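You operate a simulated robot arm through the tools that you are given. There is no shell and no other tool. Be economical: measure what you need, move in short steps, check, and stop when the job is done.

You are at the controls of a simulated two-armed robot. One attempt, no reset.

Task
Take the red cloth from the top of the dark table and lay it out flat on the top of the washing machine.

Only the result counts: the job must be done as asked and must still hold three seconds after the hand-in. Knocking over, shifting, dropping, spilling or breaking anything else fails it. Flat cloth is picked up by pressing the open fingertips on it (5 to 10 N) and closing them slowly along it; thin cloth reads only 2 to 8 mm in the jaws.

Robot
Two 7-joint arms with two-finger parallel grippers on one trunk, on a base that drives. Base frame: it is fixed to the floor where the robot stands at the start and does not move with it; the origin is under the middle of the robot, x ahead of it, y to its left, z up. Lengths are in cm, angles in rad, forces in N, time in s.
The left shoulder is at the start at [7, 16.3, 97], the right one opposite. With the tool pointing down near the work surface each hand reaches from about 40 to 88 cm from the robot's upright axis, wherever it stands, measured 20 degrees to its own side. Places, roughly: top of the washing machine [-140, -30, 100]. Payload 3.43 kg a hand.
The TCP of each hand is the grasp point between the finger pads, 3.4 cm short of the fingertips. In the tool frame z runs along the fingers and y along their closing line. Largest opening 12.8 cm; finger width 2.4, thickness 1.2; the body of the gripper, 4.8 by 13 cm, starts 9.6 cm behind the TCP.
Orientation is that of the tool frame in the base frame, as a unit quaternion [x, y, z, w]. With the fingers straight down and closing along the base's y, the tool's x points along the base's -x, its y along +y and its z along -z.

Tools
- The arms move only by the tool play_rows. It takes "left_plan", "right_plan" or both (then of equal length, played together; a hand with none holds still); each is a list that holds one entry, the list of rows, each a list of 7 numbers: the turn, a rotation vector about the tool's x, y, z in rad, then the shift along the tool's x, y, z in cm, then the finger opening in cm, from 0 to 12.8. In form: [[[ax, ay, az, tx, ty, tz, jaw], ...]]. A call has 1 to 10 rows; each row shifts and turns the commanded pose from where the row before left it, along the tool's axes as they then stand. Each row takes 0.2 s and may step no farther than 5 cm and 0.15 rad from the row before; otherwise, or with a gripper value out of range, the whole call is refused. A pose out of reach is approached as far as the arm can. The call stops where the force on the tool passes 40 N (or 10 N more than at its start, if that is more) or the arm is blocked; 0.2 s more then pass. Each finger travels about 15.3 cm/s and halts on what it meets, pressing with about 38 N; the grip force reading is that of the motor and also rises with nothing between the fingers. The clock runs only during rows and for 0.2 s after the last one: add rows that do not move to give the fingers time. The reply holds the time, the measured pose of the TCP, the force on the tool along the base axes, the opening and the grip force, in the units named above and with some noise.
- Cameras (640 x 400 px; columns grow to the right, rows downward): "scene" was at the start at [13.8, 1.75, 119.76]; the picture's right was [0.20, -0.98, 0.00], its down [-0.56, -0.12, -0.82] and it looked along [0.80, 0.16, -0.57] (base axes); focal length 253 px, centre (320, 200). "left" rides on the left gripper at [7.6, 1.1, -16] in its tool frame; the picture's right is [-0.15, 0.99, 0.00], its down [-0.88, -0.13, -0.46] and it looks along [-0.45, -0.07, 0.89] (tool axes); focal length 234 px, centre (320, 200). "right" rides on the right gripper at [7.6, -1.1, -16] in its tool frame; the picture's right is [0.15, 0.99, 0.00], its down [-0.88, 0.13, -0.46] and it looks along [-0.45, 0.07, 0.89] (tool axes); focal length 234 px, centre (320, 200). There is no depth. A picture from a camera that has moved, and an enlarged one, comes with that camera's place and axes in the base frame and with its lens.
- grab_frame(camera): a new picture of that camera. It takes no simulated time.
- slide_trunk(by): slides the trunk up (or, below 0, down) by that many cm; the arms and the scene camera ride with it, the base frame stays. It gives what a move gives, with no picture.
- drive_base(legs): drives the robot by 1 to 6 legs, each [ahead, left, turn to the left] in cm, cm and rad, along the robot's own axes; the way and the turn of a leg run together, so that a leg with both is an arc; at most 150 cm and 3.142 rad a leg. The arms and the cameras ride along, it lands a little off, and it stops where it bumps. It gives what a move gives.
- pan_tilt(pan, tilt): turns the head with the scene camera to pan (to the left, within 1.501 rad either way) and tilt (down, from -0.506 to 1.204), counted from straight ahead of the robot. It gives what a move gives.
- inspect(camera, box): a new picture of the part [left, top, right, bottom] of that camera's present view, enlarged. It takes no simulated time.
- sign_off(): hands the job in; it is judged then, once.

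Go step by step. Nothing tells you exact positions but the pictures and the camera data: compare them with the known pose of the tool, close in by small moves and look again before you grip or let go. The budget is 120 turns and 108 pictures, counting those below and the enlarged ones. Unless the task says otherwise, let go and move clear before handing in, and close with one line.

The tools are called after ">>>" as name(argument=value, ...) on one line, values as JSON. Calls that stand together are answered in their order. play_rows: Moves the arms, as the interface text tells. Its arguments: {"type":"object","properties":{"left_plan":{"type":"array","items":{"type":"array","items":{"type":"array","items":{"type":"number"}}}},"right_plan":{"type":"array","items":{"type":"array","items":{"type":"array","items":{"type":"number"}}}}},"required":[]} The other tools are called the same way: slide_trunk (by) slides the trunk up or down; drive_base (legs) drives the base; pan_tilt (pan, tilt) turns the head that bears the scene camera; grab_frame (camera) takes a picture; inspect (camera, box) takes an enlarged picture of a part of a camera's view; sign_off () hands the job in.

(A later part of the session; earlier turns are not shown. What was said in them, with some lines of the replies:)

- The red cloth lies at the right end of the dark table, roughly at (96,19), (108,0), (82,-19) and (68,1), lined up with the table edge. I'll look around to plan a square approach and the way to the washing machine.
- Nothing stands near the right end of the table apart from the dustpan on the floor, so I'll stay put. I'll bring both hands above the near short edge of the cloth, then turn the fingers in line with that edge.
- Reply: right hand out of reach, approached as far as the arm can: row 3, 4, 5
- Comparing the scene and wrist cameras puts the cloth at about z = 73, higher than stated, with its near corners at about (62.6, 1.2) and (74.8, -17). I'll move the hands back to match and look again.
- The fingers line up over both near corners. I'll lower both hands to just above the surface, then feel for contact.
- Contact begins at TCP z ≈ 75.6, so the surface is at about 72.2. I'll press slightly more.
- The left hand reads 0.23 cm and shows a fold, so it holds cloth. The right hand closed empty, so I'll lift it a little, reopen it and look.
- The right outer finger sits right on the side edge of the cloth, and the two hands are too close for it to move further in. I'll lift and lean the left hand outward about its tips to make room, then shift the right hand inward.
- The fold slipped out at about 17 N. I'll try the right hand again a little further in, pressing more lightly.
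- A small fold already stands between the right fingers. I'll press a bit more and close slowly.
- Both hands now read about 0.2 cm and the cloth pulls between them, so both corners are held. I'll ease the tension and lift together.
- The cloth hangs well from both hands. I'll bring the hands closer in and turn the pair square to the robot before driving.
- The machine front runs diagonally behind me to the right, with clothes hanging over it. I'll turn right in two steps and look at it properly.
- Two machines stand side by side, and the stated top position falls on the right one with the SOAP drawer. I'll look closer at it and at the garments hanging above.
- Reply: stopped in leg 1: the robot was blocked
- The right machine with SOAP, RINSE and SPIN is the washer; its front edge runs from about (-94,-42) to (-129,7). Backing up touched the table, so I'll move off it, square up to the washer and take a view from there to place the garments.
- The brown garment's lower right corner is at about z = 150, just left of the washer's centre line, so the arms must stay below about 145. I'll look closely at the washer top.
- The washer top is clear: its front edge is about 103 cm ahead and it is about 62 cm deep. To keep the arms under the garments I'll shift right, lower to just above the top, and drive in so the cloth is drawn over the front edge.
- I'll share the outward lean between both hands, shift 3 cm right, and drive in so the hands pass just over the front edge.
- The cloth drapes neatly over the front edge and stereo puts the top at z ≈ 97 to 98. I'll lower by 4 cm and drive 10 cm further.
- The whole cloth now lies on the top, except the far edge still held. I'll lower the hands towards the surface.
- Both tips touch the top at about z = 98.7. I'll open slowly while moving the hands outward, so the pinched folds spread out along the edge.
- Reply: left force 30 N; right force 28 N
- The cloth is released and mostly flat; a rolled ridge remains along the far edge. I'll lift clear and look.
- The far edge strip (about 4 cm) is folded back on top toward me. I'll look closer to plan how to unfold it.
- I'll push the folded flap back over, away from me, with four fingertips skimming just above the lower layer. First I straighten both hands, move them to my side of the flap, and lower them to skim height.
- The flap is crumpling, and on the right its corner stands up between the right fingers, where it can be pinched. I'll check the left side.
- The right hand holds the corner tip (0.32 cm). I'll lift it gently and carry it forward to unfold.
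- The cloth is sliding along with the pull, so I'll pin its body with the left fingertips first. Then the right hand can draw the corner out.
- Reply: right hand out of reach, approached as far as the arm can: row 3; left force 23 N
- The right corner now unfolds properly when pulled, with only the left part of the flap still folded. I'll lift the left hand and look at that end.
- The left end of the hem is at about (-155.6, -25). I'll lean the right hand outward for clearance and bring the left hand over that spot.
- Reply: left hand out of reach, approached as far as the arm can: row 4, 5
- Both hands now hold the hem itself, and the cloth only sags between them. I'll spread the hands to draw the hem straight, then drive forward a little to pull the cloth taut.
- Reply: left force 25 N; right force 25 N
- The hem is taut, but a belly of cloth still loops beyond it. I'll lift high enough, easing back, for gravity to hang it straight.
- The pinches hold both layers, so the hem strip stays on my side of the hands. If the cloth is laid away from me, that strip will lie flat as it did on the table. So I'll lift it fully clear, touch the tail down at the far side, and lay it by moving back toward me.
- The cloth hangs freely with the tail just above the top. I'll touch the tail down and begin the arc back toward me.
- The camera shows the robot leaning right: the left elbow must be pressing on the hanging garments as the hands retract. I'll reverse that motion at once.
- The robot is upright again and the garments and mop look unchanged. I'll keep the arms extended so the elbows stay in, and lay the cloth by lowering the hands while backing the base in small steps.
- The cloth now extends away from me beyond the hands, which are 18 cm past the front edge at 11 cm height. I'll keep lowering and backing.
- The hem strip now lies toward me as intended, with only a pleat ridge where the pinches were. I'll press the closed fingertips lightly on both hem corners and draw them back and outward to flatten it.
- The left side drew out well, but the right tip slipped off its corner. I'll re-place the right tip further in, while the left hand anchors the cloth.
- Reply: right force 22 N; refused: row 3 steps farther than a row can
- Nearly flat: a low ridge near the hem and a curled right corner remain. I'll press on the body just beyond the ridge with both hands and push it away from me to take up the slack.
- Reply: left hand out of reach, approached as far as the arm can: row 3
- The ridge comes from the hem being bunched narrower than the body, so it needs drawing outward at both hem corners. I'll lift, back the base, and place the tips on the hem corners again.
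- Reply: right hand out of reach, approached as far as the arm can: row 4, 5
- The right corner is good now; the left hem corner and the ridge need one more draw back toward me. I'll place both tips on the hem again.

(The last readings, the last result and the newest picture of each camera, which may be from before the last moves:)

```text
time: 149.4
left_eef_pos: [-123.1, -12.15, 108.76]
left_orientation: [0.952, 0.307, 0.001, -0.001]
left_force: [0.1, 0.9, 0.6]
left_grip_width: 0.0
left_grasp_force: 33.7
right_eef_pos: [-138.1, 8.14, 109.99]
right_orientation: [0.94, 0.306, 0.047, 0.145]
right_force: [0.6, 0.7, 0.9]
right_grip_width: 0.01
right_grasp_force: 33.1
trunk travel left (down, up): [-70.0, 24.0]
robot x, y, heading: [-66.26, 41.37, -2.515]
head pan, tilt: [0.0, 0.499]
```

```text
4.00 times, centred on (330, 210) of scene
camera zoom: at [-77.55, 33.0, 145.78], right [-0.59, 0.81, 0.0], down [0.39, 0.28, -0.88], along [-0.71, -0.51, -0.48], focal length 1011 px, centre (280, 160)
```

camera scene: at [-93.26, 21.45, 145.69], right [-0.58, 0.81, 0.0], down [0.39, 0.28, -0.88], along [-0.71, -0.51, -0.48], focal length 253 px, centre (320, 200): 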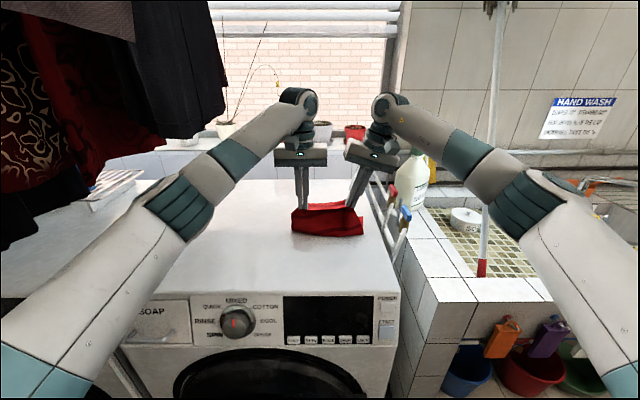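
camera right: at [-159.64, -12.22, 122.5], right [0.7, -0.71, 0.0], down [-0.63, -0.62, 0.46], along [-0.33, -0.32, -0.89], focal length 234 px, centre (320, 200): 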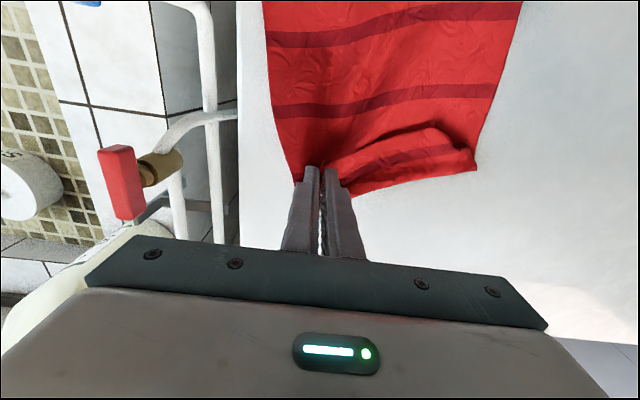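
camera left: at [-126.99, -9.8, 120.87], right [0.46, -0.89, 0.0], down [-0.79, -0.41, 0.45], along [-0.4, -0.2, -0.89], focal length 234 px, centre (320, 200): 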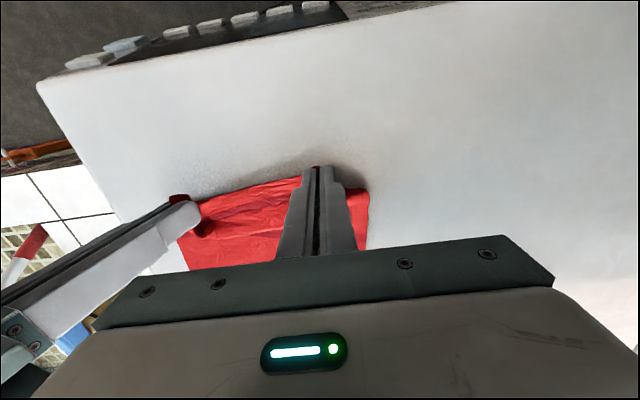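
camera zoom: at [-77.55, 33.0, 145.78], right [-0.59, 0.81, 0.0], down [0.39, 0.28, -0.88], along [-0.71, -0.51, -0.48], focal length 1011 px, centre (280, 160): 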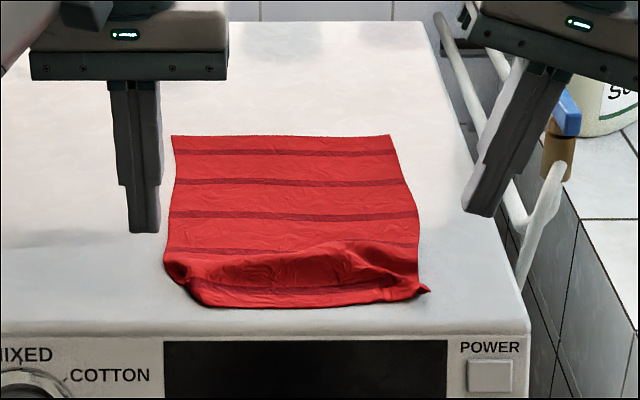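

The hem is straighter now. I'll push the body once more away from me to take up the remaining ridge.

>>> drive_base(legs=[[13, 0, 0]])

>>> play_rows(left_plan=[[[0, 0, 0, 0.6, -2.2, 0, 0], [0, 0, 0, 0.6, -2.2, 0, 0], [0, 0, 0, 0, 0, 0, 0], [0, 0, 0, 0, 0, 0, 0]]], right_plan=[[[0, 0, 0, 0.7, 2.1, 0.65, 0], [0, 0, 0, 0.7, 2.1, 0.65, 0], [0, 0, 0, 0, 2.1, 0.65, 0], [0, 0, 0, 0, 0, 0, 0]]])

```text
time: 150.7
left_eef_pos: [-133.63, -20.0, 108.86]
left_orientation: [0.952, 0.307, 0.001, -0.002]
left_force: [-0.6, 0.0, -0.3]
left_grip_width: 0.0
left_grasp_force: 33.1
right_eef_pos: [-148.58, 0.38, 110.01]
right_orientation: [0.94, 0.306, 0.046, 0.145]
right_force: [0.7, -0.4, 0.2]
right_grip_width: 0.0
right_grasp_force: 32.7
trunk travel left (down, up): [-70.0, 24.0]
robot x, y, heading: [-76.65, 33.81, -2.512]
head pan, tilt: [0.0, 0.499]
```

```text
time: 151.7
left_eef_pos: [-135.23, -15.73, 108.92]
left_orientation: [0.952, 0.307, 0.002, -0.001]
left_force: [0.8, -0.6, -0.2]
left_grip_width: 0.03
left_grasp_force: 32.7
right_eef_pos: [-143.65, -4.15, 110.11]
right_orientation: [0.94, 0.306, 0.047, 0.144]
right_force: [-0.3, 0.3, 0.7]
right_grip_width: 0.03
right_grasp_force: 32.7
trunk travel left (down, up): [-70.0, 24.0]
robot x, y, heading: [-76.91, 33.46, -2.515]
head pan, tilt: [0.0, 0.499]
```

>>> play_rows(left_plan=[[[0, 0, 0, 0, 0, 2.5, 0], [0, 0, 0, 0, 0, 2.5, 0], [0, 0, 0, 0, 0, 1.5, 0], [0, 0, 0, 0, 0, 0.35, 0], [0, 0, 0, 0, 0, 0.12, 0], [0, 0, 0, 0, 0, 0, 0]]], right_plan=[[[0, 0, 0, 0, -0.74, 2.39, 0], [0, 0, 0, 0, -0.74, 2.39, 0], [0, 0, 0, 0, -0.74, 2.39, 0], [0, 0, 0, 0, -0.1, 0.33, 0], [0, 0, 0, 0, -0.06, 0.19, 0], [0, 0, 0, 0, 0, 0, 0]]])

```text
time: 153.1
left_eef_pos: [-135.15, -15.6, 101.93]
left_orientation: [0.951, 0.308, 0.002, -0.001]
left_force: [0.5, 0.3, 1.2]
left_grip_width: 0.02
left_grasp_force: 32.9
right_eef_pos: [-143.55, -4.26, 102.04]
right_orientation: [0.94, 0.306, 0.047, 0.145]
right_force: [-0.6, -0.9, 5.0]
right_grip_width: 0.01
right_grasp_force: 33.1
trunk travel left (down, up): [-70.0, 24.0]
robot x, y, heading: [-76.47, 33.73, -2.512]
head pan, tilt: [0.0, 0.499]
```

>>> play_rows(left_plan=[[[0, 0, 0, 0, 0, 0.13, 0], [0, 0, 0, 0, 0, 0.05, 0], [0, 0, 0, 0, 0, 0, 0]]], right_plan=[[[0, 0, 0, 0, -0.02, 0.06, 0], [0, 0, 0, 0, -0.01, 0.03, 0], [0, 0, 0, 0, 0, 0, 0]]])

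>>> drive_base(legs=[[4, 0, 0]])

```text
time: 153.9
left_eef_pos: [-135.21, -15.71, 101.95]
left_orientation: [0.952, 0.306, 0.0, -0.001]
left_force: [-2.7, -1.5, 12.5]
left_grip_width: 0.0
left_grasp_force: 32.7
right_eef_pos: [-143.63, -4.27, 102.02]
right_orientation: [0.94, 0.306, 0.046, 0.144]
right_force: [-1.0, -2.1, 8.7]
right_grip_width: 0.01
right_grasp_force: 32.7
trunk travel left (down, up): [-70.0, 24.0]
robot x, y, heading: [-76.65, 33.51, -2.517]
head pan, tilt: [0.0, 0.499]
```

```text
time: 154.8
left_eef_pos: [-138.09, -17.91, 101.93]
left_orientation: [0.952, 0.306, 0.0, -0.001]
left_force: [2.7, 0.7, 17.4]
left_grip_width: 0.0
left_grasp_force: 32.7
right_eef_pos: [-146.62, -6.3, 102.15]
right_orientation: [0.94, 0.307, 0.046, 0.145]
right_force: [0.9, 1.8, 8.0]
right_grip_width: 0.0
right_grasp_force: 33.5
trunk travel left (down, up): [-70.0, 24.0]
robot x, y, heading: [-79.69, 31.16, -2.514]
head pan, tilt: [0.0, 0.499]
```

>>> drive_base(legs=[[3, 0, 0]])

>>> play_rows(left_plan=[[[0, 0, 0, 0, 0, -1, 0], [0, 0, 0, 0, 0, -3, 0], [0, 0, 0, 0, 0, -4, 0], [0, 0, 0, 0, 0, 0, 0]]], right_plan=[[[0, 0, 0, 0, 0.3, -1, 0], [0, 0, 0, 0, 0.9, -3, 0], [0, 0, 0, 0, 1.2, -3.8, 0], [0, 0, 0, 0, 0, 0, 0]]])

>>> inspect(camera="scene", box=[240, 170, 420, 282])

```text
time: 155.6
left_eef_pos: [-140.63, -19.72, 101.92]
left_orientation: [0.952, 0.307, 0.0, -0.001]
left_force: [2.3, 0.1, 11.7]
left_grip_width: 0.0
left_grasp_force: 32.8
right_eef_pos: [-148.99, -8.22, 102.05]
right_orientation: [0.94, 0.307, 0.048, 0.144]
right_force: [1.9, 1.3, 10.4]
right_grip_width: 0.04
right_grasp_force: 32.9
trunk travel left (down, up): [-70.0, 24.0]
robot x, y, heading: [-82.78, 29.65, -2.515]
head pan, tilt: [0.0, 0.499]
```

```text
time: 156.6
left_eef_pos: [-140.92, -19.81, 109.78]
left_orientation: [0.952, 0.307, 0.003, -0.002]
left_force: [-0.5, 0.4, 0.2]
left_grip_width: 0.01
left_grasp_force: 33.2
right_eef_pos: [-149.34, -8.14, 109.85]
right_orientation: [0.939, 0.308, 0.048, 0.143]
right_force: [0.0, -0.8, 0.9]
right_grip_width: 0.0
right_grasp_force: 33.6
trunk travel left (down, up): [-70.0, 24.0]
robot x, y, heading: [-82.58, 29.37, -2.511]
head pan, tilt: [0.0, 0.499]
```

```text
3.56 times, centred on (330, 226) of scene
camera zoom: at [-93.72, 21.04, 145.75], right [-0.59, 0.81, 0.0], down [0.39, 0.28, -0.88], along [-0.71, -0.51, -0.48], focal length 899 px, centre (284, 108)
```

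zoom: 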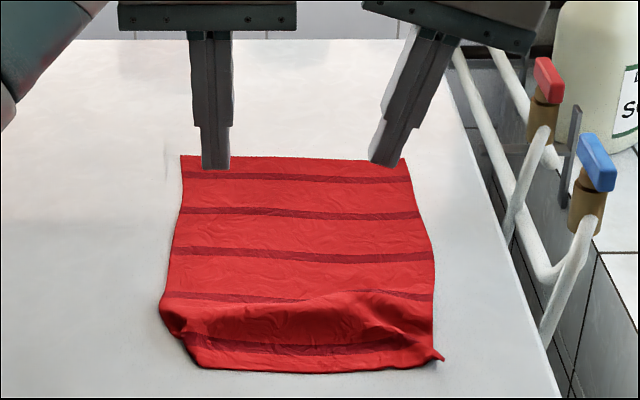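

The ridge is lower and the hem now sits about 5 cm from the front edge, so there is room for one last draw on the hem.

>>> drive_base(legs=[[-13.5, 0, 0]])

>>> play_rows(left_plan=[[[0, 0, 0, 0.6, -0.67, 2, 0], [0, 0, 0, 0, 0, 2, 0], [0, 0, 0, 0, 0, 2, 0], [0, 0, 0, 0, 0, 1, 0], [0, 0, 0, 0, 0, 0, 0]]], right_plan=[[[0, 0, 0, 0, -1.54, 1.61, 0], [0, 0, 0, 0, -0.59, 1.91, 0], [0, 0, 0, 0, -0.59, 1.91, 0], [0, 0, 0, 0, -0.3, 0.96, 0], [0, 0, 0, 0, 0, 0, 0]]])

```text
time: 157.9
left_eef_pos: [-129.81, -11.97, 109.71]
left_orientation: [0.952, 0.307, 0.003, -0.002]
left_force: [0.3, 0.0, -0.1]
left_grip_width: 0.0
left_grasp_force: 32.8
right_eef_pos: [-138.31, -0.35, 109.86]
right_orientation: [0.94, 0.307, 0.049, 0.143]
right_force: [-0.5, 0.8, -0.1]
right_grip_width: 0.01
right_grasp_force: 32.4
trunk travel left (down, up): [-70.0, 24.0]
robot x, y, heading: [-71.36, 37.35, -2.516]
head pan, tilt: [0.0, 0.499]
```

```text
time: 159.2
left_eef_pos: [-129.57, -10.88, 102.79]
left_orientation: [0.952, 0.307, 0.001, -0.001]
left_force: [0.3, 0.3, -0.2]
left_grip_width: 0.0
left_grasp_force: 33.2
right_eef_pos: [-138.92, 0.45, 103.05]
right_orientation: [0.94, 0.306, 0.048, 0.144]
right_force: [0.0, -0.5, 0.4]
right_grip_width: 0.0
right_grasp_force: 33.1
trunk travel left (down, up): [-70.0, 24.0]
robot x, y, heading: [-71.19, 37.42, -2.517]
head pan, tilt: [0.0, 0.499]
```

>>> play_rows(left_plan=[[[0, 0, 0, 0, 0, 0.4, 0], [0, 0, 0, 0, 0, 0.35, 0], [0, 0, 0, 0, 0, 0.07, 0], [0, 0, 0, 0, 0, 0, 0]]], right_plan=[[[0, 0, 0, 0, -0.18, 0.57, 0], [0, 0, 0, 0, -0.09, 0.3, 0], [0, 0, 0, 0, -0.04, 0.12, 0], [0, 0, 0, 0, 0, 0, 0]]])

```text
time: 160.2
left_eef_pos: [-129.48, -10.73, 102.1]
left_orientation: [0.952, 0.307, 0.001, -0.002]
left_force: [-0.3, -0.3, 0.1]
left_grip_width: 0.0
left_grasp_force: 32.9
right_eef_pos: [-138.81, 0.39, 102.11]
right_orientation: [0.939, 0.308, 0.047, 0.145]
right_force: [-1.1, -0.6, 8.7]
right_grip_width: 0.02
right_grasp_force: 33.1
trunk travel left (down, up): [-70.0, 24.0]
robot x, y, heading: [-71.06, 36.92, -2.514]
head pan, tilt: [0.0, 0.499]
```

>>> play_rows(left_plan=[[[0, 0, 0, 0, 0, 0.2, 0], [0, 0, 0, 0, 0, 0.06, 0], [0, 0, 0, 0.4, 0.25, 0, 0], [0, 0, 0, 0.4, 0.25, 0, 0], [0, 0, 0, 0.4, 0.25, 0, 0], [0, 0, 0, 0.4, 0.25, 0, 0], [0, 0, 0, 0.4, 0.2, 0, 0], [0, 0, 0, 0.4, 0.2, 0, 0], [0, 0, 0, 0.4, 0.1, 0, 0], [0, 0, 0, 0, 0, 0, 0]]], right_plan=[[[0, 0, 0, 0, 0, 0, 0], [0, 0, 0, 0, 0, 0, 0], [0, 0, 0, 0.4, -0.08, -0.02, 0], [0, 0, 0, 0.4, -0.08, -0.02, 0], [0, 0, 0, 0.4, -0.08, -0.02, 0], [0, 0, 0, 0.4, -0.08, -0.02, 0], [0, 0, 0, 0.4, -0.08, -0.02, 0], [0, 0, 0, 0.4, -0.08, -0.02, 0], [0, 0, 0, 0.4, -0.08, -0.02, 0], [0, 0, 0, 0, 0, 0, 0]]])

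>>> play_rows(left_plan=[[[0, 0, 0, 0, 0, -1, 0], [0, 0, 0, 0, 0, -3, 0], [0, 0, 0, 0, 2, -4, 0], [0, 0, 0, 0, 3, 0, 0], [0, 0, 0, 0, 0, 0, 0]]], right_plan=[[[0, 0, 0, 0, 0.3, -1, 0], [0, 0, 0, 0, 0.9, -3, 0], [0, 0, 0, 0, 1.2, -3.8, 0], [0, 0, 0, 0, -2, -1, 0], [0, 0, 0, 0, -1, 0, 0]]])

>>> inspect(camera="scene", box=[240, 160, 420, 272])

```text
time: 162.3
left_eef_pos: [-126.36, -10.25, 101.98]
left_orientation: [0.951, 0.308, 0.0, -0.001]
left_force: [-7.8, 3.1, 21.8]
left_grip_width: 0.0
left_grasp_force: 32.9
right_eef_pos: [-136.74, 2.76, 101.96]
right_orientation: [0.94, 0.306, 0.047, 0.145]
right_force: [1.8, -5.6, 6.9]
right_grip_width: 0.0
right_grasp_force: 33.3
trunk travel left (down, up): [-70.0, 24.0]
robot x, y, heading: [-71.61, 37.37, -2.52]
head pan, tilt: [0.0, 0.499]
```

```text
time: 163.6
left_eef_pos: [-123.73, -14.43, 109.88]
left_orientation: [0.952, 0.307, 0.003, 0.0]
left_force: [0.3, 1.2, 0.4]
left_grip_width: 0.0
left_grasp_force: 33.0
right_eef_pos: [-138.93, 5.38, 110.16]
right_orientation: [0.939, 0.307, 0.048, 0.144]
right_force: [0.0, -0.2, 0.7]
right_grip_width: 0.0
right_grasp_force: 33.1
trunk travel left (down, up): [-70.0, 24.0]
robot x, y, heading: [-71.22, 37.51, -2.511]
head pan, tilt: [0.0, 0.499]
```

```text
refused: no pictures are left
```

The pictures are used up; by the measured poses the hem should be about 3 cm inside the front edge. I'll back clear and hand in.

>>> drive_base(legs=[[-25, 0, 0]])

>>> sign_off()

```text
time: 165.4
left_eef_pos: [-103.42, -0.01, 109.66]
left_orientation: [0.951, 0.308, 0.002, -0.001]
left_force: [-0.7, 0.4, 0.1]
left_grip_width: 0.0
left_grasp_force: 32.7
right_eef_pos: [-118.6, 19.74, 110.05]
right_orientation: [0.939, 0.308, 0.048, 0.144]
right_force: [0.2, -0.1, 0.2]
right_grip_width: 0.01
right_grasp_force: 32.8
trunk travel left (down, up): [-70.0, 24.0]
robot x, y, heading: [-51.3, 51.96, -2.512]
head pan, tilt: [0.0, 0.499]
```

```text
The job is handed in.
```

The red cloth is lying spread out on top of the washing machine and the hands are clear, but at my last picture a low ridge remained near its front edge. I drew that edge out once more afterwards without being able to check it. Along the way the base bumped the table once while backing up, and I think the left elbow leaned on the hanging clothes; I saw no change in the clothes, but I did not look at the table again.
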